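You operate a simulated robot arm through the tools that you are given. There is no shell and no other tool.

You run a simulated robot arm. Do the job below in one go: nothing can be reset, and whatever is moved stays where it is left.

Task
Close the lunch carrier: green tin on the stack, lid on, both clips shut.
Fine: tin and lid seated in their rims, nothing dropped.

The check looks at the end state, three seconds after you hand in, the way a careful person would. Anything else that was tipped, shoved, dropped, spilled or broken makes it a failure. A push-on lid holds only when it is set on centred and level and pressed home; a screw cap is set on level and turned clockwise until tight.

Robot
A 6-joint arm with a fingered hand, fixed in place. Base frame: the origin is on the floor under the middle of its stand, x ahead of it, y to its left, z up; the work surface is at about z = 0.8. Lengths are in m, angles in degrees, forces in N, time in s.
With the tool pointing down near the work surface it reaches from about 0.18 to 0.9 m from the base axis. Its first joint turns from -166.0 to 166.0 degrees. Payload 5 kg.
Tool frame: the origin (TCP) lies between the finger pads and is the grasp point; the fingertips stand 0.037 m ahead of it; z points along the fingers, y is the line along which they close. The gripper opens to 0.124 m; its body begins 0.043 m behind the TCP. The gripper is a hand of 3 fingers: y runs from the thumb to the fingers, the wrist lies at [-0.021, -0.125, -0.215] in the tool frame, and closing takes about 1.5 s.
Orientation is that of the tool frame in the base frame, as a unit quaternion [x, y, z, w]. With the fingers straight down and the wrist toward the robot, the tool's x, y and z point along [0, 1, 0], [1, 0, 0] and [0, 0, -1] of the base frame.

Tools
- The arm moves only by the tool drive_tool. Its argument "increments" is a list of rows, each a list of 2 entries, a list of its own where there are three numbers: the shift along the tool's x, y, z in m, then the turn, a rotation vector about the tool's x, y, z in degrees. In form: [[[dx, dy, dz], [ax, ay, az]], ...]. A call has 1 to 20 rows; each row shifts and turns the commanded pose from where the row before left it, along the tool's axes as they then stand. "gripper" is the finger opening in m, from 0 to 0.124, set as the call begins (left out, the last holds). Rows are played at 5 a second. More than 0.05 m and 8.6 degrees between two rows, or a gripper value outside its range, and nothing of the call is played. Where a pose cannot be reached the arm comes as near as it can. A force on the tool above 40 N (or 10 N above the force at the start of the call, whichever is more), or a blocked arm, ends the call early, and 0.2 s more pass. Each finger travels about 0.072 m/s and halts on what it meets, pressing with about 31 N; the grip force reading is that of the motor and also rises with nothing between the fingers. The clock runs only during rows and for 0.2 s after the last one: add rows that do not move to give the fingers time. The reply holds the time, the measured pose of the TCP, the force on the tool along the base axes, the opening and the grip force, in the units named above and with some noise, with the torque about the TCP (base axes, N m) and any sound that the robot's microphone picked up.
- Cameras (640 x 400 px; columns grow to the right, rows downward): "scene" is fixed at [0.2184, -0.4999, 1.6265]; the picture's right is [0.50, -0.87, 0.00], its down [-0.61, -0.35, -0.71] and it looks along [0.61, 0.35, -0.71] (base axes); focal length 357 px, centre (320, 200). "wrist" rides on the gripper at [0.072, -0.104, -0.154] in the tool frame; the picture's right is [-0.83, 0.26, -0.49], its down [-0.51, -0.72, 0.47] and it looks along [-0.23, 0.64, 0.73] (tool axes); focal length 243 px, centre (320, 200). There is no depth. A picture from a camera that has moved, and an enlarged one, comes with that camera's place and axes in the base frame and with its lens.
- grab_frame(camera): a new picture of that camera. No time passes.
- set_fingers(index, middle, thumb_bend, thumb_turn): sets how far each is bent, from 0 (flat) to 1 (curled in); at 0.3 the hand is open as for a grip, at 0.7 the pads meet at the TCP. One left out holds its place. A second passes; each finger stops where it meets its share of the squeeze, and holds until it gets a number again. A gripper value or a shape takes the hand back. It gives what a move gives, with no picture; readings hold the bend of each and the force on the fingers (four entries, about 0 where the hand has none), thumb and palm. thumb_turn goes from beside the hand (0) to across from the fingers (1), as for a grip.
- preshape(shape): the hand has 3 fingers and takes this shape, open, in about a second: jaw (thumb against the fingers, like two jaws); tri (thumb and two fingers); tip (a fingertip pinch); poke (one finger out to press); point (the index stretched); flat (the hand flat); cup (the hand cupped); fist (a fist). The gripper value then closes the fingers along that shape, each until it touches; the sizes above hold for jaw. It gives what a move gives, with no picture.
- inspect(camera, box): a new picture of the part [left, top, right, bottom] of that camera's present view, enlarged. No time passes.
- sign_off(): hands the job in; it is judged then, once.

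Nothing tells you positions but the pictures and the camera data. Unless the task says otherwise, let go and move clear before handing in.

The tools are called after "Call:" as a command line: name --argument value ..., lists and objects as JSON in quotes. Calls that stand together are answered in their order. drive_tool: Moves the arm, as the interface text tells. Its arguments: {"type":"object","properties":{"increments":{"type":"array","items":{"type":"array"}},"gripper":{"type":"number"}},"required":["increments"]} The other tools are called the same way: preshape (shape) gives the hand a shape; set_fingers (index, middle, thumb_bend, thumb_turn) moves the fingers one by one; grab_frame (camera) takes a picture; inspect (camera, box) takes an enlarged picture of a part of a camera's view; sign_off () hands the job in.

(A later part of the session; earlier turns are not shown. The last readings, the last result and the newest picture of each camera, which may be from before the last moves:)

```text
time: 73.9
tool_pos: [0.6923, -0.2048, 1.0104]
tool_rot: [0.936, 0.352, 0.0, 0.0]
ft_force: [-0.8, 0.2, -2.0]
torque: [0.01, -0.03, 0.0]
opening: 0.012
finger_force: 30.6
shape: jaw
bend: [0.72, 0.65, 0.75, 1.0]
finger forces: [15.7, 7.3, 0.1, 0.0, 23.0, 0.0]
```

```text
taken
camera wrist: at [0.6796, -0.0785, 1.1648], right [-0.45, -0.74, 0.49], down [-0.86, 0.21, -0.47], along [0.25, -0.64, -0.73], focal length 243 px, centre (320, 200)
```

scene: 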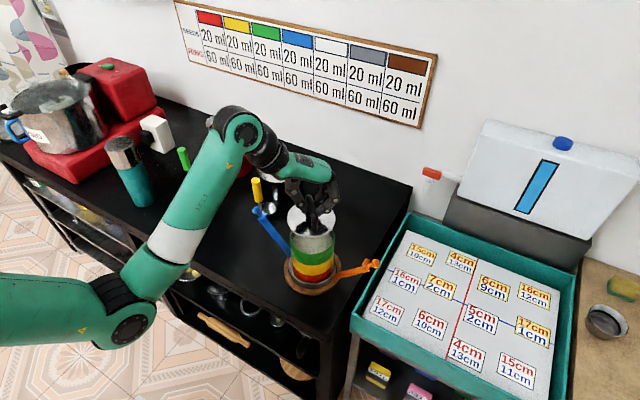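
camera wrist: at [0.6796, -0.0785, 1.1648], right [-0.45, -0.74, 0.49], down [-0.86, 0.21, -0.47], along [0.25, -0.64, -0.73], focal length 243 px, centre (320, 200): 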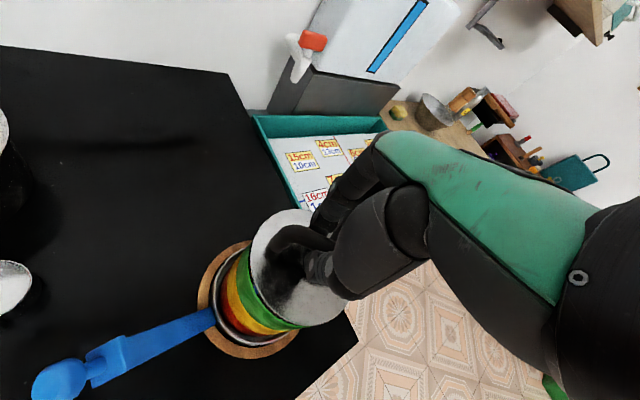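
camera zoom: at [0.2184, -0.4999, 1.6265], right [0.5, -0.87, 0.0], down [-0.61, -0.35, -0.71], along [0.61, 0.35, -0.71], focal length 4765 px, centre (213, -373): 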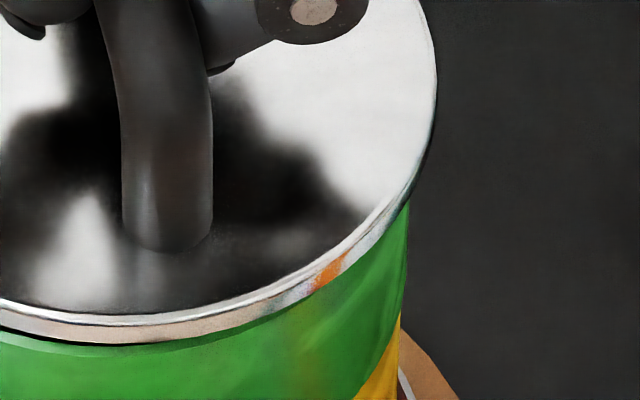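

The lid is level but shifted about 3 mm toward the fingers in the grip. I'll correct the hand by that amount and lower again to contact.

Call:
drive_tool --increments '[[[0.0006, -0.0031, 0], [0, 0, 0]], [[0, 0, 0.002], [0, 0, 0]], [[0, 0, 0.002], [0, 0, 0]], [[0, 0, 0], [0, 0, 0]]]'

Call:
inspect --camera "scene" --box '[286, 228, 314, 258]'

Call:
inspect --camera "scene" --box '[314, 228, 342, 258]'

```text
time: 74.9
tool_pos: [0.6908, -0.2019, 1.0064]
tool_rot: [0.936, 0.352, 0.0, 0.0]
ft_force: [-0.6, -0.4, -0.9]
torque: [0.0, 0.0, -0.01]
opening: 0.0117
finger_force: 31.1
shape: jaw
bend: [0.72, 0.65, 0.75, 1.0]
finger forces: [15.6, 7.3, 0.0, 0.1, 22.9, 0.0]
```

```text
13.33 times, centred on (300, 243) of scene
camera zoom: at [0.2184, -0.4999, 1.6265], right [0.5, -0.87, 0.0], down [-0.61, -0.35, -0.71], along [0.61, 0.35, -0.71], focal length 4765 px, centre (587, -373)
```

zoom: 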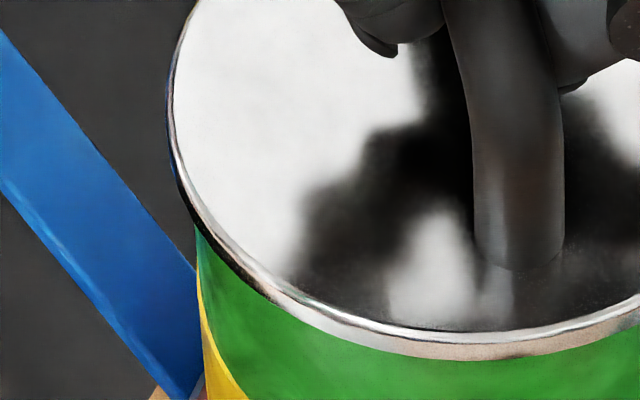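

```text
13.33 times, centred on (328, 243) of scene
camera zoom: at [0.2184, -0.4999, 1.6265], right [0.5, -0.87, 0.0], down [-0.61, -0.35, -0.71], along [0.61, 0.35, -0.71], focal length 4765 px, centre (213, -373)
```

zoom: 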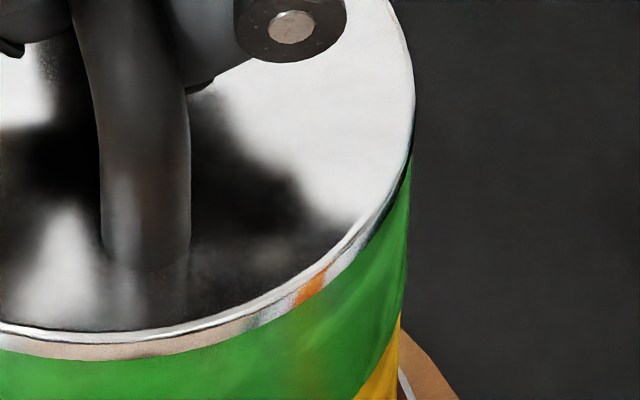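

Centred now within half a millimetre. Lowering the final 2–3 mm gently.

Call:
drive_tool --increments '[[[0, 0.0003, 0.001], [0, 0, 0]], [[0, 0, 0.001], [0, 0, 0]], [[0, 0, 0], [0, 0, 0]], [[0, 0, 0], [0, 0, 0]]]'

Call:
inspect --camera "scene" --box '[286, 228, 314, 258]'

Call:
inspect --camera "scene" --box '[314, 228, 342, 258]'

```text
time: 75.9
tool_pos: [0.6911, -0.2024, 1.0043]
tool_rot: [0.936, 0.352, 0.0, 0.0]
ft_force: [-0.7, 0.2, 2.4]
torque: [0.02, -0.03, -0.04]
opening: 0.012
finger_force: 31.1
shape: jaw
bend: [0.72, 0.65, 0.75, 1.0]
finger forces: [15.0, 6.9, 0.1, 0.0, 22.5, 0.1]
```

```text
13.33 times, centred on (300, 243) of scene
camera zoom: at [0.2184, -0.4999, 1.6265], right [0.5, -0.87, 0.0], down [-0.61, -0.35, -0.71], along [0.61, 0.35, -0.71], focal length 4765 px, centre (587, -373)
```

zoom: 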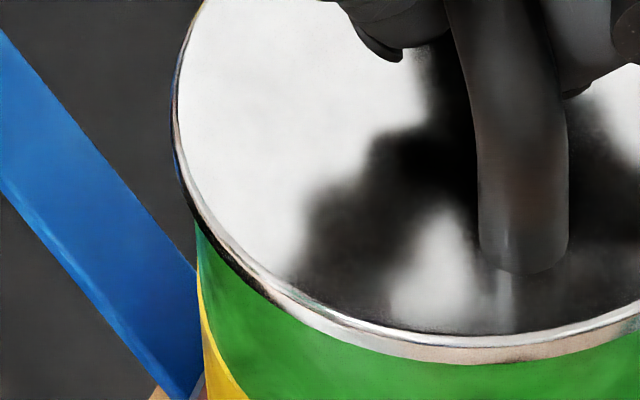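

```text
13.33 times, centred on (328, 243) of scene
camera zoom: at [0.2184, -0.4999, 1.6265], right [0.5, -0.87, 0.0], down [-0.61, -0.35, -0.71], along [0.61, 0.35, -0.71], focal length 4765 px, centre (213, -373)
```

zoom: 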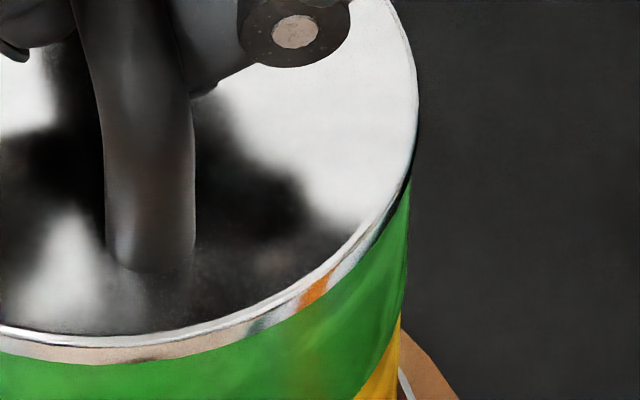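

Contact is made with the lid centred on the rim. I'll open the fingers a little to release the bar.

Call:
drive_tool --increments '[[[0, 0, 0], [0, 0, 0]], [[0, 0, 0], [0, 0, 0]], [[0, 0, 0], [0, 0, 0]], [[0, 0, 0], [0, 0, 0]]]' --gripper 0.05

Call:
inspect --camera "scene" --box '[286, 228, 314, 258]'

Call:
inspect --camera "scene" --box '[314, 228, 342, 258]'

Call:
inspect --camera "scene" --box '[270, 190, 360, 300]'

```text
time: 76.9
tool_pos: [0.691, -0.2022, 1.0044]
tool_rot: [0.936, 0.352, 0.0, -0.001]
ft_force: [0.0, 0.8, -0.2]
torque: [0.0, -0.03, 0.01]
opening: 0.0494
finger_force: 0.1
shape: jaw
bend: [0.74, 0.49, 0.72, 1.0]
finger forces: [0.0, 0.1, 0.0, 0.0, 0.0, 0.0]
```

```text
13.33 times, centred on (300, 243) of scene
camera zoom: at [0.2184, -0.4999, 1.6265], right [0.5, -0.87, 0.0], down [-0.61, -0.35, -0.71], along [0.61, 0.35, -0.71], focal length 4765 px, centre (587, -373)
```

zoom: 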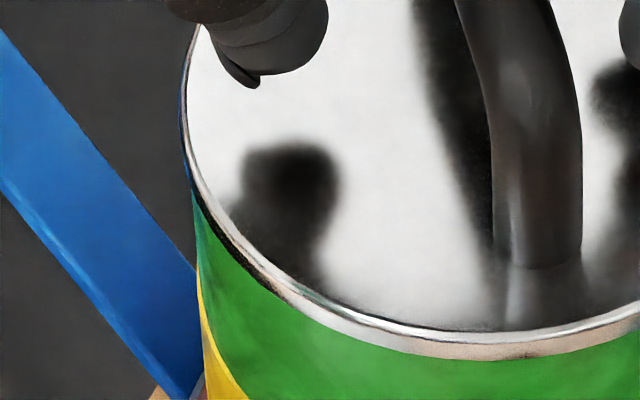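

```text
13.33 times, centred on (328, 243) of scene
camera zoom: at [0.2184, -0.4999, 1.6265], right [0.5, -0.87, 0.0], down [-0.61, -0.35, -0.71], along [0.61, 0.35, -0.71], focal length 4765 px, centre (213, -373)
```

zoom: 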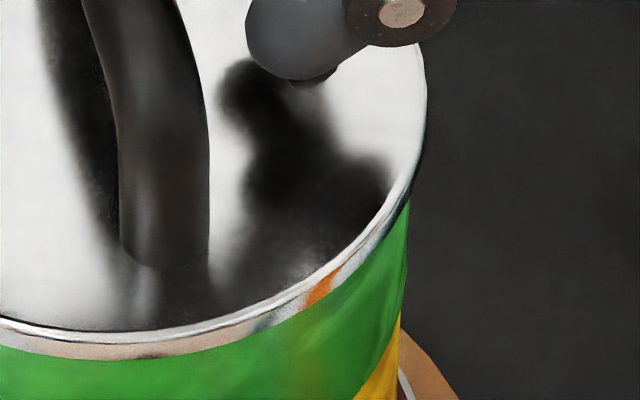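

```text
3.64 times, centred on (315, 245) of scene
camera zoom: at [0.2184, -0.4999, 1.6265], right [0.5, -0.87, 0.0], down [-0.61, -0.35, -0.71], along [0.61, 0.35, -0.71], focal length 1300 px, centre (338, 36)
```

zoom: 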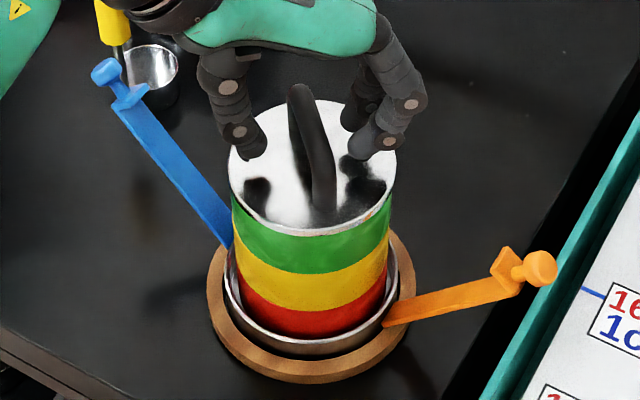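

The lid stayed on but shifted about 1 mm on release and may be sitting slightly high. I'll raise the hand clear and inspect the stack without obstruction.

Call:
drive_tool --increments '[[[0, 0, -0.006], [0, 0, 0]], [[0, 0, -0.012], [0, 0, 0]], [[0, 0, -0.02], [0, 0, 0]], [[0, 0, -0.025], [0, 0, 0]], [[0, 0, -0.025], [0, 0, 0]], [[0, 0, -0.025], [0, 0, 0]], [[0, 0, 0], [0, 0, 0]]]'

Call:
inspect --camera "scene" --box '[284, 215, 344, 265]'

Call:
grab_frame --camera "wrist"

```text
time: 78.5
tool_pos: [0.692, -0.2026, 1.1177]
tool_rot: [0.936, 0.352, 0.0, -0.001]
ft_force: [0.1, -0.2, 0.7]
torque: [0.01, 0.0, 0.01]
opening: 0.0494
finger_force: 0.0
shape: jaw
bend: [0.74, 0.49, 0.72, 1.0]
finger forces: [0.1, 0.1, 0.0, 0.0, 0.1, 0.0]
```

```text
8.00 times, centred on (314, 240) of scene
camera zoom: at [0.2184, -0.4999, 1.6265], right [0.5, -0.87, 0.0], down [-0.61, -0.35, -0.71], along [0.61, 0.35, -0.71], focal length 2859 px, centre (368, -120)
```

zoom: 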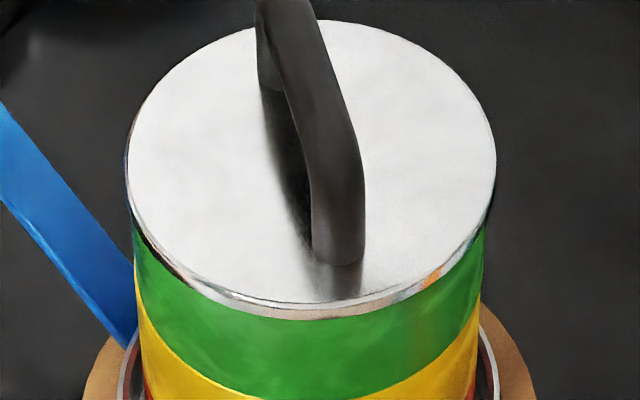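

```text
taken
camera wrist: at [0.6783, -0.0769, 1.2715], right [-0.45, -0.74, 0.49], down [-0.86, 0.21, -0.47], along [0.25, -0.64, -0.73], focal length 243 px, centre (320, 200)
```

wrist: 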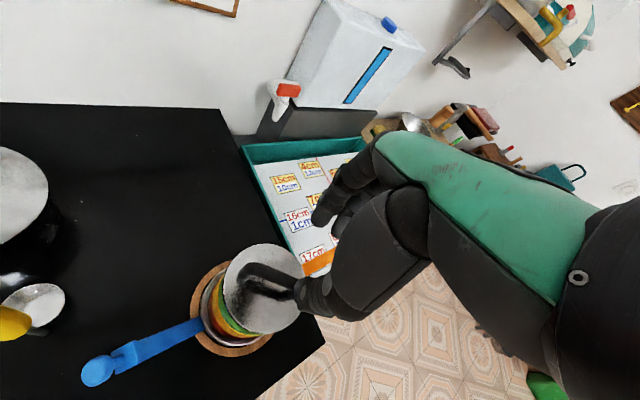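

Call:
inspect --camera "wrist" --box '[185, 235, 310, 360]'

Call:
inspect --camera "wrist" --box '[205, 265, 275, 345]'

Call:
inspect --camera "scene" --box '[300, 244, 328, 262]'

```text
3.20 times, centred on (248, 298) of wrist
camera zoom: at [0.6783, -0.0769, 1.2715], right [-0.45, -0.74, 0.49], down [-0.86, 0.21, -0.47], along [0.25, -0.64, -0.73], focal length 776 px, centre (552, -112)
```

zoom: 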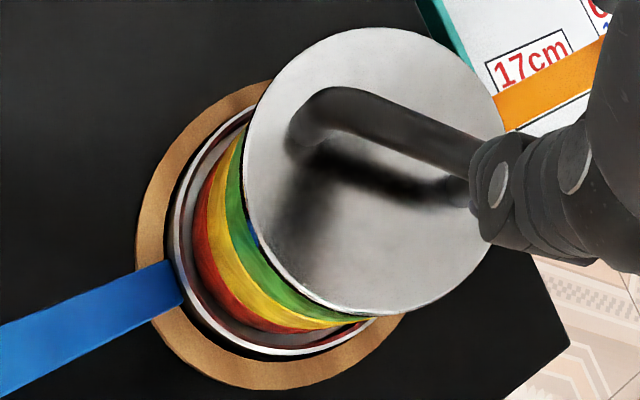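

```text
5.00 times, centred on (240, 305) of wrist
camera zoom: at [0.6783, -0.0769, 1.2715], right [-0.45, -0.74, 0.49], down [-0.86, 0.21, -0.47], along [0.25, -0.64, -0.73], focal length 1213 px, centre (720, -325)
```

zoom: 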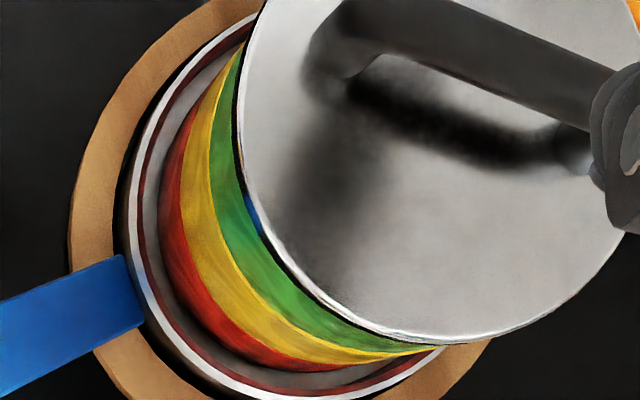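

```text
16.00 times, centred on (314, 253) of scene
camera zoom: at [0.2184, -0.4999, 1.6265], right [0.5, -0.87, 0.0], down [-0.61, -0.35, -0.71], along [0.61, 0.35, -0.71], focal length 5718 px, centre (416, -648)
```

zoom: 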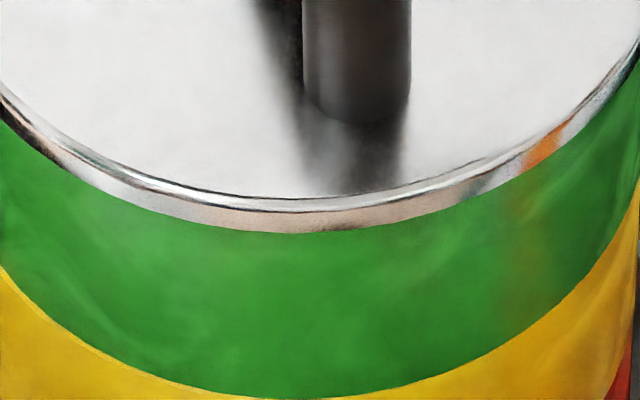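

I'll use the wrist camera for a side-on look at the stack. First I'll turn the hand back to its normal heading and move it to the robot side of the table.

Call:
drive_tool --increments '[[[0, 0, 0], [0, 0, -8.1]], [[0, 0, 0], [0, 0, -8.1]], [[0, 0, 0], [0, 0, -8.1]], [[0, 0, 0], [0, 0, -8.1]], [[0, 0, 0], [0, 0, -8.1]], [[0, 0, 0], [0, 0, -8.1]], [[0, 0, 0], [0, 0, 0]]]'

Call:
drive_tool --increments '[[[-0.01, -0.02, 0], [0, 0, 0]], [[-0.015, -0.025, 0], [0, 0, 0]], [[-0.015, -0.025, 0], [0, 0, 0]], [[-0.015, -0.025, 0], [0, 0, 0]], [[-0.015, -0.025, 0], [0, 0, 0]], [[-0.015, -0.025, 0], [0, 0, 0]], [[-0.015, -0.025, 0], [0, 0, 0]], [[-0.015, -0.02, 0], [0, 0, 0]], [[0, 0, 0], [0, 0, 0]]]'

Call:
grab_frame --camera "scene"

```text
time: 80.1
tool_pos: [0.6914, -0.2017, 1.1185]
tool_rot: [0.708, 0.706, 0.0, -0.001]
ft_force: [0.4, -0.2, 0.7]
torque: [0.02, 0.01, -0.01]
opening: 0.0496
finger_force: 0.0
shape: jaw
bend: [0.74, 0.49, 0.72, 1.0]
finger forces: [0.1, 0.0, 0.1, 0.0, 0.1, 0.0]
```

```text
time: 82.1
tool_pos: [0.5015, -0.316, 1.1171]
tool_rot: [0.708, 0.706, 0.001, 0.001]
ft_force: [0.0, -0.6, -0.3]
torque: [0.0, 0.0, 0.03]
opening: 0.0497
finger_force: 0.1
shape: jaw
bend: [0.74, 0.49, 0.72, 1.0]
finger forces: [0.0, 0.0, 0.0, 0.0, 0.0, 0.0]
```

```text
taken
```

scene: 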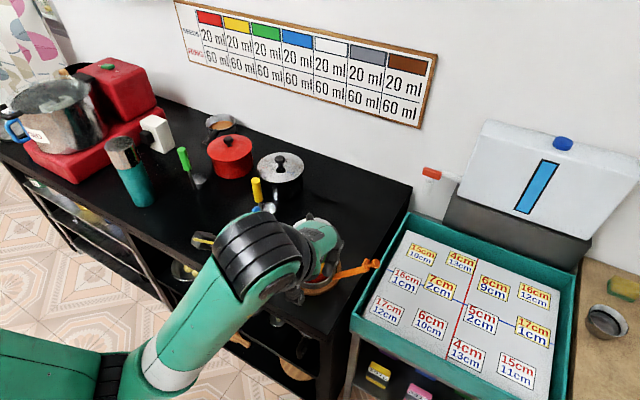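

Now I'll tilt the hand upward step by step so the wrist camera looks more horizontally.

Call:
drive_tool --increments '[[[0, 0, 0], [-8, 0, 0]], [[0, 0, 0], [-8, 0, 0]], [[0, 0, 0], [0, 0, 0]]]'

Call:
drive_tool --increments '[[[0, 0, 0], [-8, 0, 0]], [[0, 0, 0], [0, 0, 0]]]'

Call:
grab_frame --camera "wrist"

```text
time: 82.9
tool_pos: [0.5005, -0.3168, 1.1188]
tool_rot: [0.702, 0.699, 0.098, 0.1]
ft_force: [0.4, 0.5, -0.3]
torque: [0.0, 0.0, -0.01]
opening: 0.0496
finger_force: 0.0
shape: jaw
bend: [0.74, 0.49, 0.72, 1.0]
finger forces: [0.1, 0.0, 0.0, 0.1, 0.0, 0.0]
```

```text
time: 83.5
tool_pos: [0.5008, -0.3158, 1.1179]
tool_rot: [0.692, 0.691, 0.148, 0.148]
ft_force: [0.2, 0.2, -0.7]
torque: [0.04, 0.0, -0.05]
opening: 0.0497
finger_force: 0.0
shape: jaw
bend: [0.74, 0.49, 0.72, 1.0]
finger forces: [0.1, 0.0, 0.0, 0.0, 0.0, 0.0]
```

```text
taken
camera wrist: at [0.3443, -0.2428, 1.2159], right [0.04, -0.83, 0.56], down [-0.47, -0.51, -0.72], along [0.88, -0.23, -0.41], focal length 243 px, centre (320, 200)
```

wrist: 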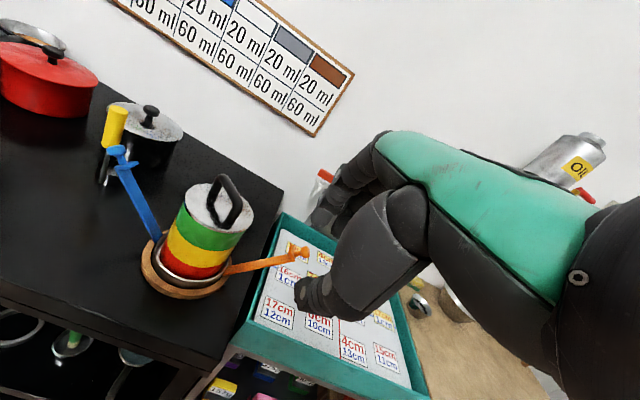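

Excellent view. I'll lower and tilt a bit more for a true side-on look.

Call:
drive_tool --increments '[[[0, -0.0081, 0.0183], [0, 0, 0]], [[0, -0.0081, 0.0183], [0, 0, 0]], [[0, -0.0081, 0.0183], [0, 0, 0]], [[0, -0.0081, 0.0183], [0, 0, 0]], [[0, -0.0081, 0.0183], [0, 0, 0]], [[0, -0.0081, 0.0183], [0, 0, 0]], [[0, 0, 0], [-7, 0, 0]], [[0, 0, 0], [-7, 0, 0]], [[0, 0, 0], [0, 0, 0]]]'

Call:
grab_frame --camera "wrist"

Call:
grab_frame --camera "scene"

```text
time: 85.5
tool_pos: [0.5008, -0.3175, 0.9979]
tool_rot: [0.67, 0.667, 0.23, 0.232]
ft_force: [-0.4, -0.9, -0.8]
torque: [-0.01, 0.0, -0.03]
opening: 0.0495
finger_force: 0.1
shape: jaw
bend: [0.74, 0.49, 0.72, 1.0]
finger forces: [0.0, 0.0, 0.1, 0.0, 0.0, 0.0]
```

```text
taken
camera wrist: at [0.3252, -0.2439, 1.0549], right [-0.1, -0.83, 0.55], down [-0.28, -0.51, -0.82], along [0.95, -0.24, -0.18], focal length 243 px, centre (320, 200)
```

wrist: 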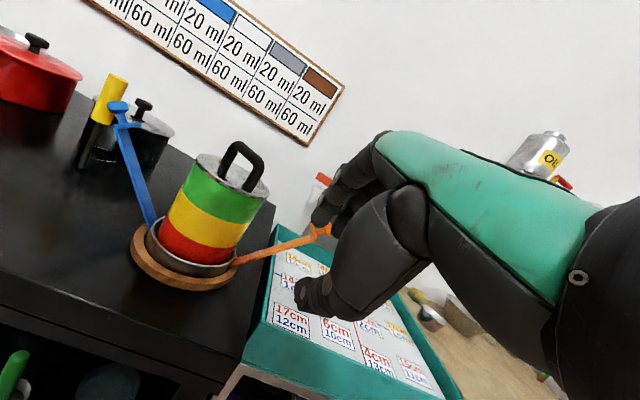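

```text
taken
```

scene: 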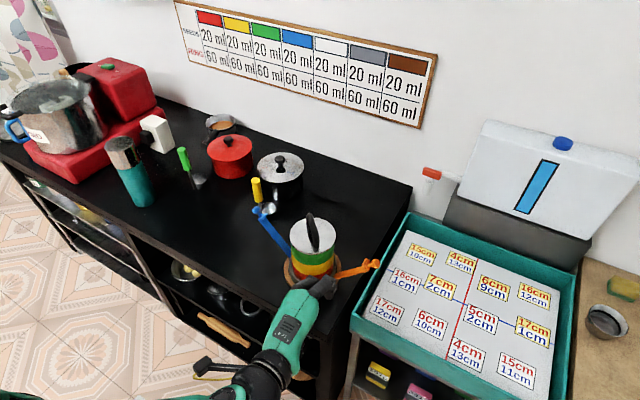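

Now zooming in on the stack from the side.

Call:
inspect --camera "wrist" --box '[125, 130, 285, 300]'

Call:
inspect --camera "wrist" --box '[175, 140, 275, 220]'

Call:
inspect --camera "wrist" --box '[155, 180, 255, 270]'

```text
2.35 times, centred on (205, 215) of wrist
camera zoom: at [0.3252, -0.2439, 1.0549], right [-0.1, -0.83, 0.55], down [-0.28, -0.51, -0.82], along [0.95, -0.24, -0.18], focal length 571 px, centre (591, 165)
```

zoom: 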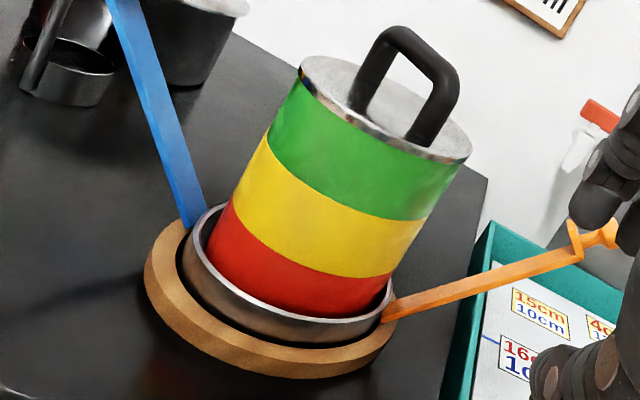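

```text
5.00 times, centred on (225, 180) of wrist
camera zoom: at [0.3252, -0.2439, 1.0549], right [-0.1, -0.83, 0.55], down [-0.28, -0.51, -0.82], along [0.95, -0.24, -0.18], focal length 1213 px, centre (795, 300)
```

zoom: 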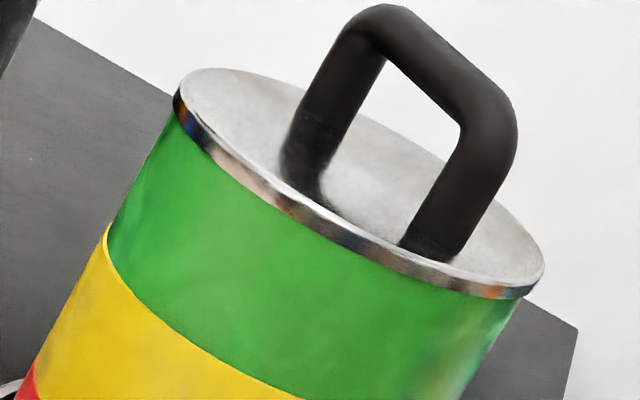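

```text
4.44 times, centred on (205, 225) of wrist
camera zoom: at [0.3252, -0.2439, 1.0549], right [-0.1, -0.83, 0.55], down [-0.28, -0.51, -0.82], along [0.95, -0.24, -0.18], focal length 1078 px, centre (831, 89)
```

zoom: 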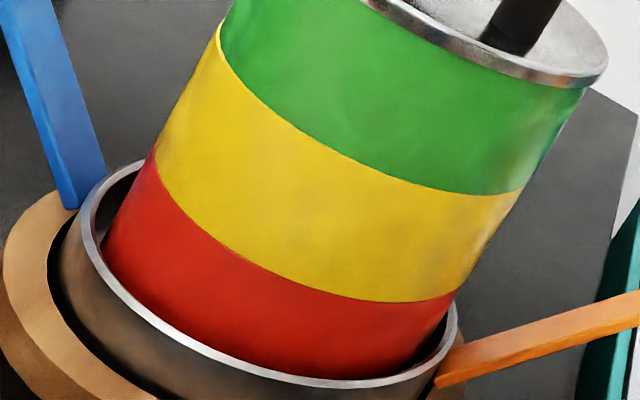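

Call:
inspect --camera "wrist" --box '[245, 180, 275, 210]'

Call:
inspect --camera "wrist" --box '[188, 148, 222, 182]'

Call:
inspect --camera "wrist" --box '[215, 170, 250, 205]'

Call:
inspect --camera "wrist" --box '[160, 170, 200, 215]'

Call:
inspect --camera "wrist" --box '[215, 205, 260, 250]'

```text
13.33 times, centred on (260, 195) of wrist
camera zoom: at [0.3252, -0.2439, 1.0549], right [-0.1, -0.83, 0.55], down [-0.28, -0.51, -0.82], along [0.95, -0.24, -0.18], focal length 3235 px, centre (1120, 267)
```

zoom: 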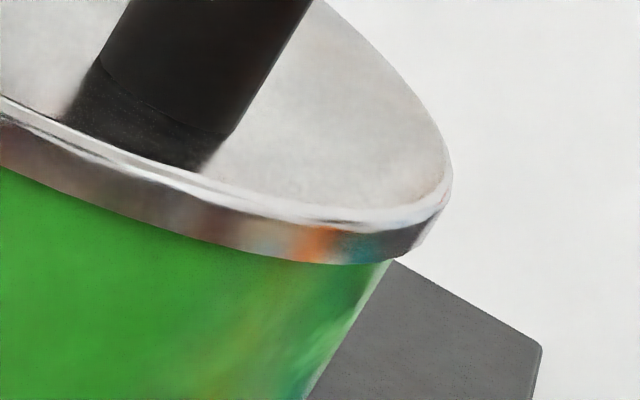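

```text
11.76 times, centred on (205, 165) of wrist
camera zoom: at [0.3252, -0.2439, 1.0549], right [-0.1, -0.83, 0.55], down [-0.28, -0.51, -0.82], along [0.95, -0.24, -0.18], focal length 2854 px, centre (1673, 612)
```

zoom: 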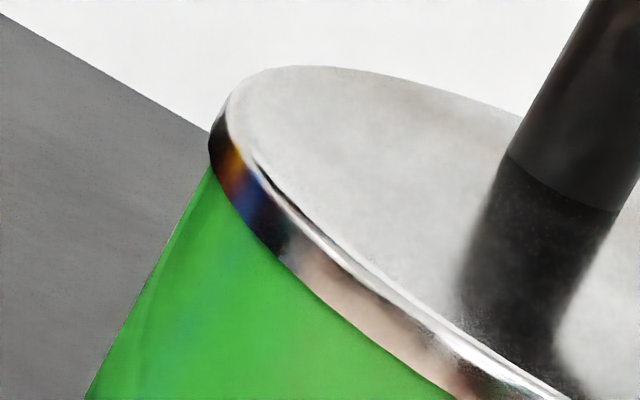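

```text
11.43 times, centred on (232, 188) of wrist
camera zoom: at [0.3252, -0.2439, 1.0549], right [-0.1, -0.83, 0.55], down [-0.28, -0.51, -0.82], along [0.95, -0.24, -0.18], focal length 2773 px, centre (1320, 343)
```

zoom: 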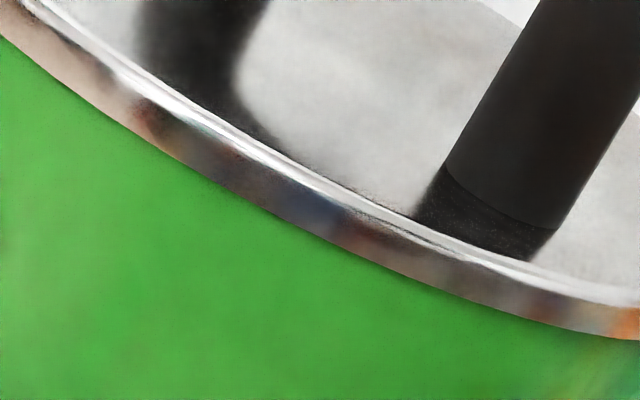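

```text
8.89 times, centred on (180, 192) of wrist
camera zoom: at [0.3252, -0.2439, 1.0549], right [-0.1, -0.83, 0.55], down [-0.28, -0.51, -0.82], along [0.95, -0.24, -0.18], focal length 2157 px, centre (1564, 267)
```

zoom: 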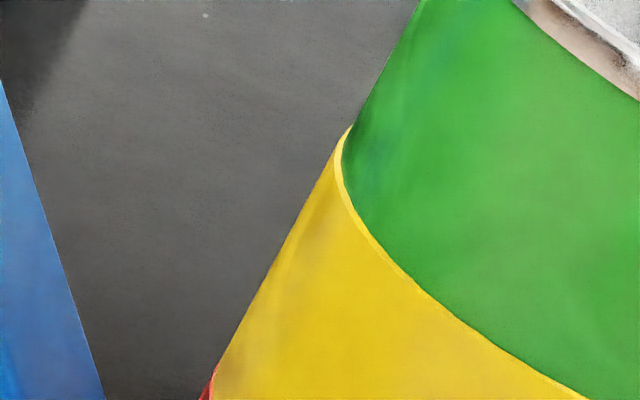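

```text
8.89 times, centred on (238, 228) of wrist
camera zoom: at [0.3252, -0.2439, 1.0549], right [-0.1, -0.83, 0.55], down [-0.28, -0.51, -0.82], along [0.95, -0.24, -0.18], focal length 2157 px, centre (1053, -44)
```

zoom: 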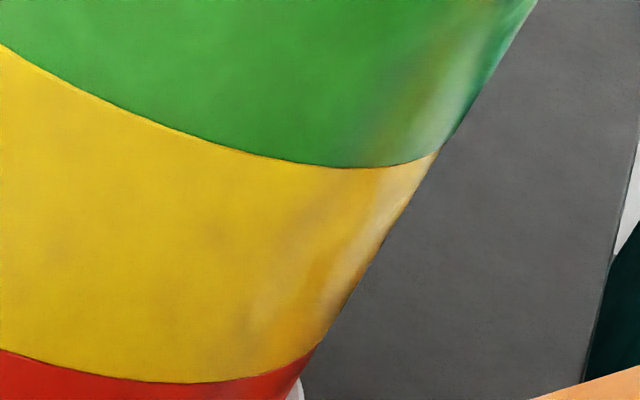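

From the side, the tins are flush, the lid sits down on the green rim with even overhang and no gap. Next are the clips. I'll bring the hand back upright and rise, then try a poking shape.

Call:
drive_tool --increments '[[[0, 0, 0], [7.6, 0, 0]], [[0, 0, 0], [7.6, 0, 0]], [[0, 0, 0], [7.6, 0, 0]], [[0, 0, 0], [7.6, 0, 0]], [[0, 0, 0], [7.6, 0, 0]], [[0, 0, -0.03], [0, 0, 0]], [[0, 0, -0.04], [0, 0, 0]], [[0, 0, -0.04], [0, 0, 0]], [[0, 0, -0.03], [0, 0, 0]], [[0, 0, 0], [0, 0, 0]]]'

Call:
preshape --shape "poke"

Call:
grab_frame --camera "wrist"

Call:
grab_frame --camera "scene"

```text
time: 87.7
tool_pos: [0.5086, -0.321, 1.1217]
tool_rot: [0.709, 0.706, 0.0, 0.003]
ft_force: [-0.3, -0.7, -0.2]
torque: [0.0, 0.0, -0.03]
opening: 0.0499
finger_force: 0.0
shape: jaw
bend: [0.74, 0.49, 0.72, 1.0]
finger forces: [0.0, 0.1, 0.0, 0.0, 0.0, 0.0]
out of reach, approached as far as the arm can: row 9
```

```text
time: 88.6
tool_pos: [0.5088, -0.3201, 1.1212]
tool_rot: [0.708, 0.706, 0.001, 0.002]
ft_force: [-0.1, -0.3, 0.4]
torque: [-0.02, -0.03, 0.0]
opening: 0.0
finger_force: 0.1
shape: poke
bend: [0.7, 0.7, 1.0, 1.0]
finger forces: [0.0, 0.1, 0.0, 0.0, 0.0, 0.0]
```

```text
taken
camera wrist: at [0.4053, -0.247, 1.2757], right [0.26, -0.83, 0.49], down [-0.72, -0.5, -0.47], along [0.64, -0.24, -0.73], focal length 243 px, centre (320, 200)
```

wrist: 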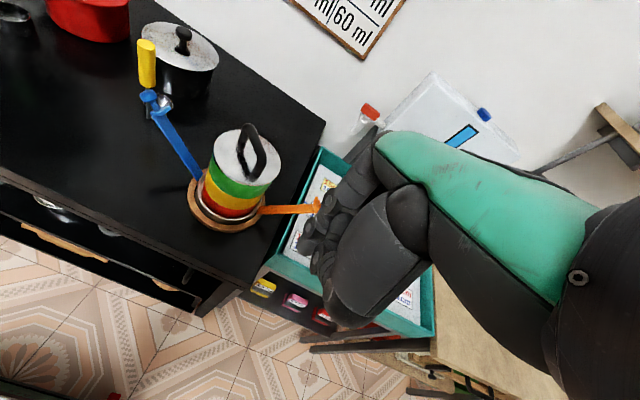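

```text
taken
```

scene: 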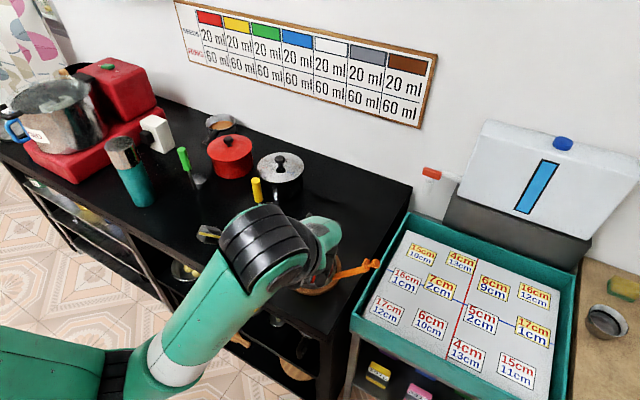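

The poke shape folds the thumb and points the two fingers at the TCP. I'll move high over to the far (+y) side of the blue clip and look at the finger geometry there.

Call:
drive_tool --increments '[[[0.01, 0.005, 0], [0, 0, 0]], [[0.0225, 0.0116, 0], [0, 0, 0]], [[0.0225, 0.0116, 0], [0, 0, 0]], [[0.0225, 0.0116, 0], [0, 0, 0]], [[0.0225, 0.0116, 0], [0, 0, 0]], [[0.0225, 0.0116, 0], [0, 0, 0]], [[0.0225, 0.0116, 0], [0, 0, 0]], [[0.0225, 0.0116, 0], [0, 0, 0]], [[0.0225, 0.0116, 0], [0, 0, 0]], [[0.0225, 0.0116, 0], [0, 0, 0]], [[0.0225, 0.0116, 0], [0, 0, 0]], [[0.0225, 0.0116, 0], [0, 0, 0]], [[0.0225, 0.0116, 0], [0, 0, 0]], [[0.0225, 0.0116, 0], [0, 0, 0]], [[0.0225, 0.0116, 0], [0, 0, 0]], [[0.0225, 0.0116, 0], [0, 0, 0]], [[0.0225, 0.012, 0], [0, 0, 0]], [[0, 0, 0], [0, 0, 0]]]'

Call:
drive_tool --increments '[[[0, 0, 0.02], [0, 0, 0]], [[0, 0, 0.02], [0, 0, 0]], [[0, 0, 0.02], [0, 0, 0]], [[0, 0, 0], [0, 0, 0]]]'

Call:
inspect --camera "scene" --box '[180, 110, 340, 270]'

Call:
grab_frame --camera "wrist"

```text
time: 92.4
tool_pos: [0.702, 0.0488, 1.1241]
tool_rot: [0.708, 0.706, 0.001, -0.001]
ft_force: [-0.6, 0.0, 0.3]
torque: [0.03, -0.02, -0.01]
opening: 0.0001
finger_force: 0.1
shape: poke
bend: [0.7, 0.7, 1.0, 1.0]
finger forces: [0.0, 0.1, 0.0, 0.0, 0.0, 0.0]
```

```text
time: 93.4
tool_pos: [0.7008, 0.0489, 1.064]
tool_rot: [0.708, 0.706, 0.0, 0.001]
ft_force: [0.2, -0.4, 0.2]
torque: [-0.01, -0.02, 0.02]
opening: 0.0
finger_force: 0.1
shape: poke
bend: [0.7, 0.7, 1.0, 1.0]
finger forces: [0.0, 0.0, 0.0, 0.0, 0.0, 0.0]
```

```text
2.50 times, centred on (260, 190) of scene
camera zoom: at [0.2184, -0.4999, 1.6265], right [0.5, -0.87, 0.0], down [-0.61, -0.35, -0.71], along [0.61, 0.35, -0.71], focal length 893 px, centre (470, 225)
```

zoom: 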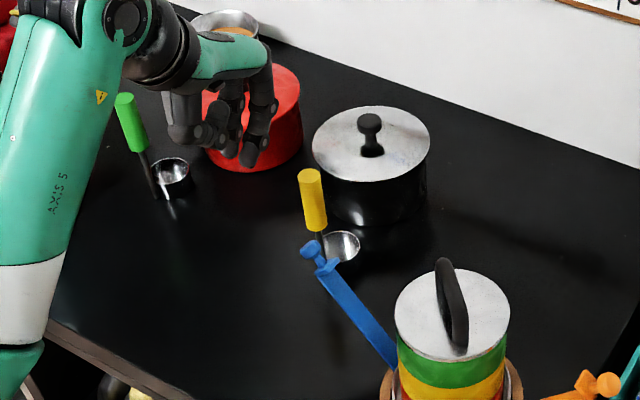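

```text
taken
camera wrist: at [0.5976, 0.1219, 1.2181], right [0.26, -0.83, 0.49], down [-0.72, -0.5, -0.47], along [0.64, -0.23, -0.73], focal length 243 px, centre (320, 200)
```

wrist: 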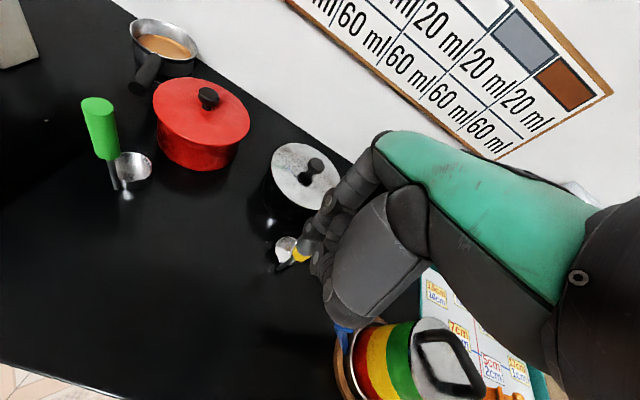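

The two fingers hang straight down, a good pusher. I'll lower beside the blue knob, then push it toward the stack in small steps.

Call:
drive_tool --increments '[[[0, -0.005, 0.02], [0, 0, 0]], [[0, -0.005, 0.02], [0, 0, 0]], [[0, 0, 0.025], [0, 0, 0]], [[0, 0, 0.025], [0, 0, 0]], [[0, 0, 0.018], [0, 0, 0]], [[0, 0, 0], [0, 0, 0]]]'

Call:
inspect --camera "scene" --box '[200, 140, 320, 260]'

Call:
inspect --camera "wrist" --box '[240, 180, 440, 400]'

```text
time: 94.8
tool_pos: [0.6921, 0.0504, 0.9551]
tool_rot: [0.709, 0.706, 0.0, 0.0]
ft_force: [0.1, -0.3, 0.4]
torque: [0.0, 0.02, 0.01]
opening: 0.0
finger_force: 0.0
shape: poke
bend: [0.7, 0.7, 1.0, 1.0]
finger forces: [0.0, 0.1, 0.0, 0.0, 0.0, 0.0]
```

```text
3.33 times, centred on (260, 200) of scene
camera zoom: at [0.2184, -0.4999, 1.6265], right [0.5, -0.87, 0.0], down [-0.61, -0.35, -0.71], along [0.61, 0.35, -0.71], focal length 1191 px, centre (520, 200)
```

zoom: 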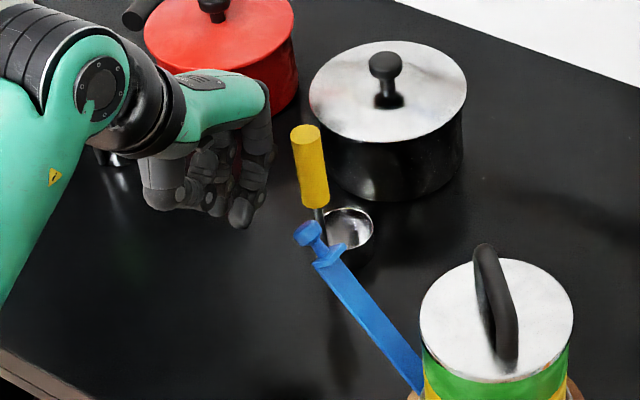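

```text
1.82 times, centred on (340, 290) of wrist
camera zoom: at [0.5893, 0.1227, 1.1095], right [0.26, -0.83, 0.49], down [-0.72, -0.51, -0.47], along [0.64, -0.23, -0.73], focal length 441 px, centre (284, 36)
```

zoom: 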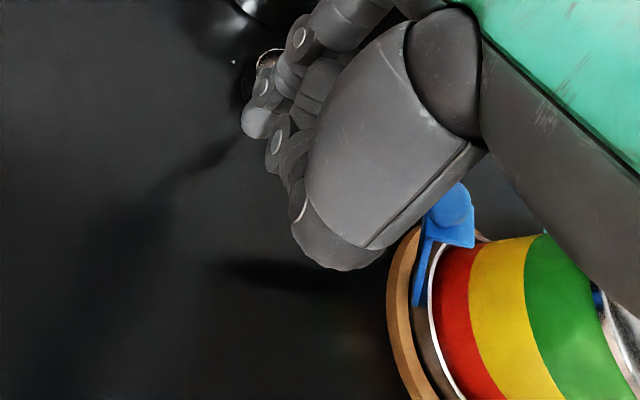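

The knob is at about (0.69, −0.036, 0.95). I'll lower 1 cm more and approach in −y.

Call:
drive_tool --increments '[[[0, 0, 0.01], [0, 0, 0]], [[-0.015, 0, 0], [0, 0, 0]], [[-0.015, 0, 0], [0, 0, 0]], [[-0.008, 0, 0], [0, 0, 0]], [[-0.004, 0, 0], [0, 0, 0]], [[-0.004, 0, 0], [0, 0, 0]], [[0, 0, 0], [0, 0, 0]]]'

Call:
inspect --camera "scene" --box '[200, 140, 320, 260]'

```text
time: 96.4
tool_pos: [0.6925, 0.0029, 0.9457]
tool_rot: [0.708, 0.706, -0.001, -0.001]
ft_force: [-0.1, 0.7, -1.2]
torque: [-0.01, 0.03, 0.03]
opening: 0.0
finger_force: 0.1
shape: poke
bend: [0.7, 0.7, 1.0, 1.0]
finger forces: [0.1, 0.0, 0.0, 0.1, 0.0, 0.0]
```

```text
3.33 times, centred on (260, 200) of scene
camera zoom: at [0.2184, -0.4999, 1.6265], right [0.5, -0.87, 0.0], down [-0.61, -0.35, -0.71], along [0.61, 0.35, -0.71], focal length 1191 px, centre (520, 200)
```

zoom: 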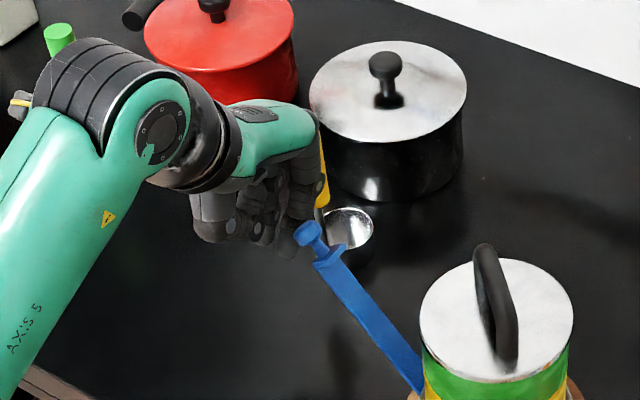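

The fingers are right beside the knob. Pushing on slowly.

Call:
drive_tool --increments '[[[-0.005, 0, 0], [0, 0, 0]], [[-0.005, 0, 0], [0, 0, 0]], [[-0.005, 0, 0], [0, 0, 0]], [[-0.005, 0, 0], [0, 0, 0]], [[0, 0, 0], [0, 0, 0]]]'

Call:
inspect --camera "scene" --box '[220, 140, 340, 270]'

```text
time: 97.6
tool_pos: [0.6911, -0.0167, 0.9443]
tool_rot: [0.708, 0.706, 0.0, 0.0]
ft_force: [0.2, 0.5, -0.8]
torque: [0.02, 0.03, 0.01]
opening: 0.0
finger_force: 0.1
shape: poke
bend: [0.7, 0.7, 1.0, 1.0]
finger forces: [0.0, 0.0, 0.0, 0.1, 0.1, 0.1]
```

```text
3.08 times, centred on (280, 205) of scene
camera zoom: at [0.2184, -0.4999, 1.6265], right [0.5, -0.87, 0.0], down [-0.61, -0.35, -0.71], along [0.61, 0.35, -0.71], focal length 1100 px, centre (443, 185)
```

zoom: 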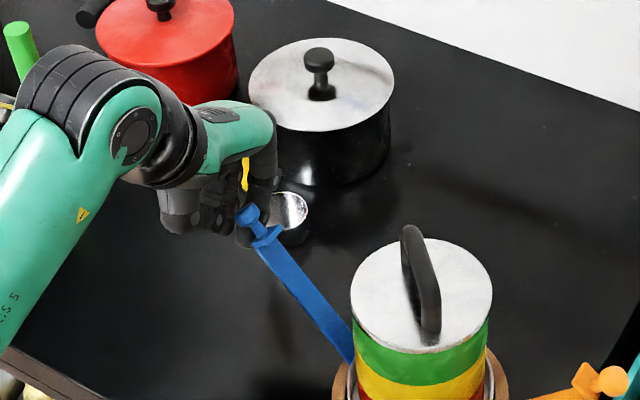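

Triangulating from both cameras puts the knob at (0.687, −0.039, 0.953), so contact is just about to start. Continuing the push.

Call:
drive_tool --increments '[[[-0.005, 0, 0], [0, 0, 0]], [[-0.005, 0, 0], [0, 0, 0]], [[-0.005, 0, 0], [0, 0, 0]], [[-0.005, 0, 0], [0, 0, 0]], [[0, 0, 0], [0, 0, 0]]]'

Call:
inspect --camera "scene" --box '[220, 140, 340, 270]'

```text
time: 98.8
tool_pos: [0.6927, -0.0366, 0.9446]
tool_rot: [0.709, 0.706, 0.0, 0.0]
ft_force: [0.0, 0.0, -0.3]
torque: [0.0, 0.01, -0.01]
opening: 0.0
finger_force: 0.0
shape: poke
bend: [0.7, 0.7, 1.0, 1.0]
finger forces: [0.0, 0.1, 0.1, 0.0, 0.9, 0.0]
```

```text
3.08 times, centred on (280, 205) of scene
camera zoom: at [0.2184, -0.4999, 1.6265], right [0.5, -0.87, 0.0], down [-0.61, -0.35, -0.71], along [0.61, 0.35, -0.71], focal length 1100 px, centre (443, 185)
```

zoom: 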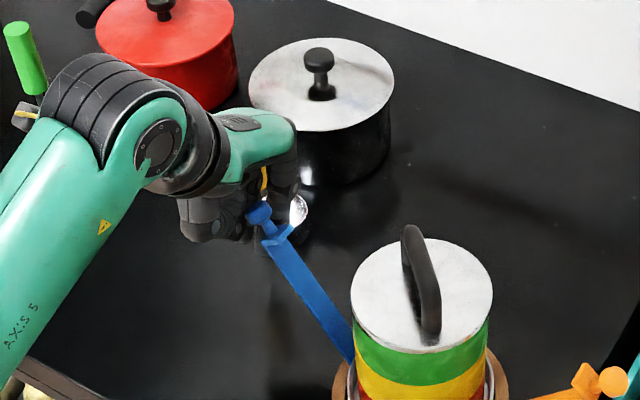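

The clip is moving with very little force. Continuing.

Call:
drive_tool --increments '[[[-0.005, 0, 0], [0, 0, 0]], [[-0.005, 0, 0], [0, 0, 0]], [[-0.005, 0, 0], [0, 0, 0]], [[-0.005, 0, 0], [0, 0, 0]], [[0, 0, 0], [0, 0, 0]]]'

Call:
inspect --camera "scene" --box '[240, 150, 350, 280]'

Call:
inspect --camera "wrist" --box '[260, 200, 420, 400]'

```text
time: 100.0
tool_pos: [0.6921, -0.0582, 0.9457]
tool_rot: [0.708, 0.706, 0.0, -0.001]
ft_force: [-0.2, 1.1, -0.8]
torque: [-0.02, -0.01, 0.0]
opening: 0.0
finger_force: 0.1
shape: poke
bend: [0.7, 0.7, 1.0, 1.0]
finger forces: [0.0, 0.0, 0.1, 0.1, 0.0, 0.0]
```

```text
3.08 times, centred on (295, 215) of scene
camera zoom: at [0.2184, -0.4999, 1.6265], right [0.5, -0.87, 0.0], down [-0.61, -0.35, -0.71], along [0.61, 0.35, -0.71], focal length 1100 px, centre (397, 154)
```

zoom: 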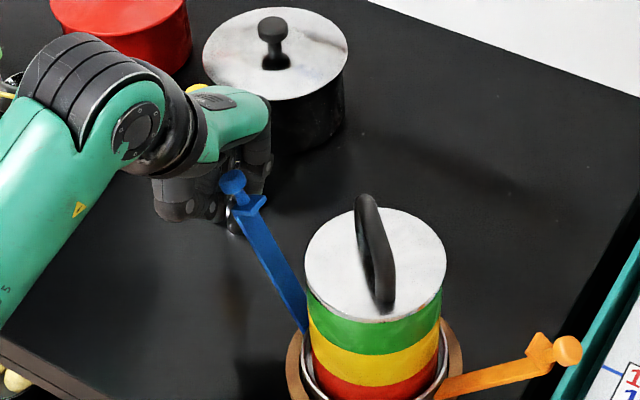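

```text
2.00 times, centred on (340, 300) of wrist
camera zoom: at [0.589, 0.0158, 1.099], right [0.26, -0.83, 0.49], down [-0.72, -0.51, -0.47], along [0.64, -0.23, -0.73], focal length 485 px, centre (280, 0)
```

zoom: 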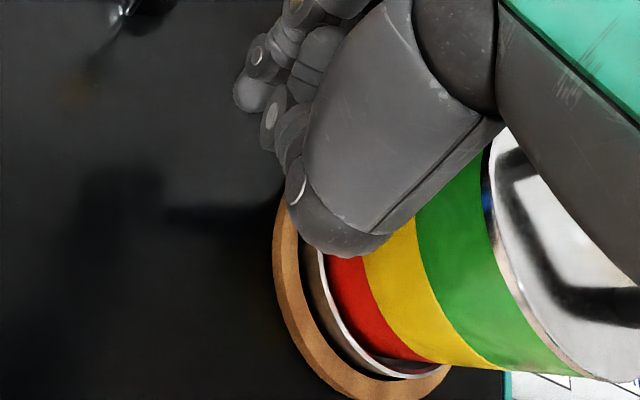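

The clip swings up nicely. Continuing to push toward the lid.

Call:
drive_tool --increments '[[[-0.005, 0, 0], [0, 0, 0]], [[-0.005, 0, 0], [0, 0, 0]], [[-0.005, 0, 0], [0, 0, 0]], [[-0.005, 0, 0], [0, 0, 0]], [[0, 0, 0], [0, 0, 0]]]'

Call:
inspect --camera "scene" --box '[240, 150, 350, 280]'

```text
time: 101.2
tool_pos: [0.6924, -0.0771, 0.9449]
tool_rot: [0.708, 0.706, 0.0, 0.0]
ft_force: [-0.2, -0.4, 0.4]
torque: [-0.01, -0.02, -0.01]
opening: 0.0
finger_force: 0.1
shape: poke
bend: [0.7, 0.7, 1.0, 1.0]
finger forces: [0.1, 0.0, 0.0, 0.0, 0.0, 0.0]
```

```text
3.08 times, centred on (295, 215) of scene
camera zoom: at [0.2184, -0.4999, 1.6265], right [0.5, -0.87, 0.0], down [-0.61, -0.35, -0.71], along [0.61, 0.35, -0.71], focal length 1100 px, centre (397, 154)
```

zoom: 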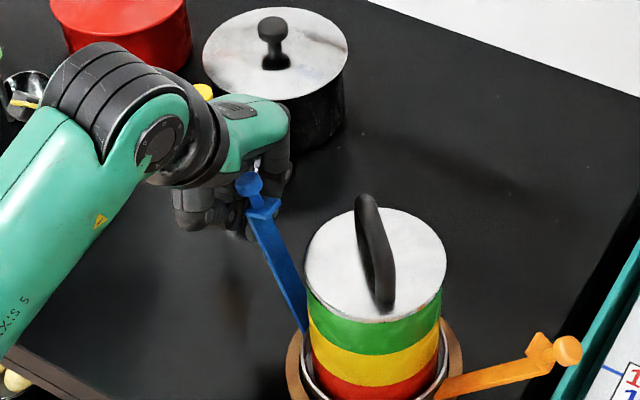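

Call:
drive_tool --increments '[[[-0.005, 0, 0], [0, 0, 0]], [[-0.004, 0, 0], [0, 0, 0]], [[-0.003, 0, 0], [0, 0, 0]], [[0, 0, 0], [0, 0, 0]]]'

Call:
inspect --camera "scene" --box '[250, 170, 350, 280]'

Call:
inspect --camera "wrist" --box '[260, 200, 420, 400]'

```text
time: 102.2
tool_pos: [0.6916, -0.0888, 0.9453]
tool_rot: [0.708, 0.706, 0.0, 0.0]
ft_force: [-0.2, 0.2, 0.4]
torque: [-0.04, 0.0, 0.04]
opening: 0.0002
finger_force: 0.1
shape: poke
bend: [0.7, 0.7, 1.0, 1.0]
finger forces: [0.0, 0.9, 0.0, 0.0, 0.0, 0.0]
```

```text
3.64 times, centred on (300, 225) of scene
camera zoom: at [0.2184, -0.4999, 1.6265], right [0.5, -0.87, 0.0], down [-0.61, -0.35, -0.71], along [0.61, 0.35, -0.71], focal length 1300 px, centre (393, 109)
```

zoom: 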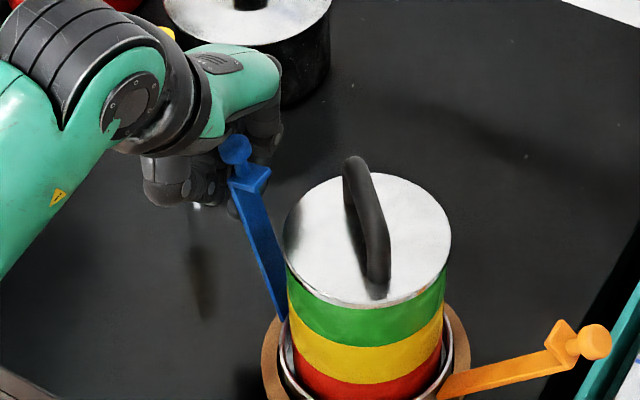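

```text
2.00 times, centred on (340, 300) of wrist
camera zoom: at [0.5889, -0.0156, 1.0997], right [0.26, -0.83, 0.49], down [-0.72, -0.51, -0.47], along [0.64, -0.23, -0.73], focal length 485 px, centre (280, 0)
```

zoom: 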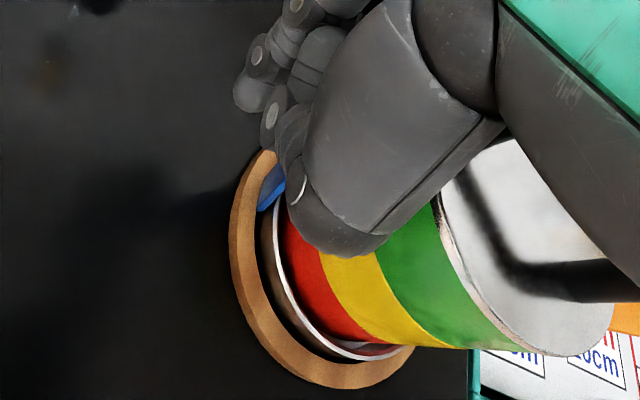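

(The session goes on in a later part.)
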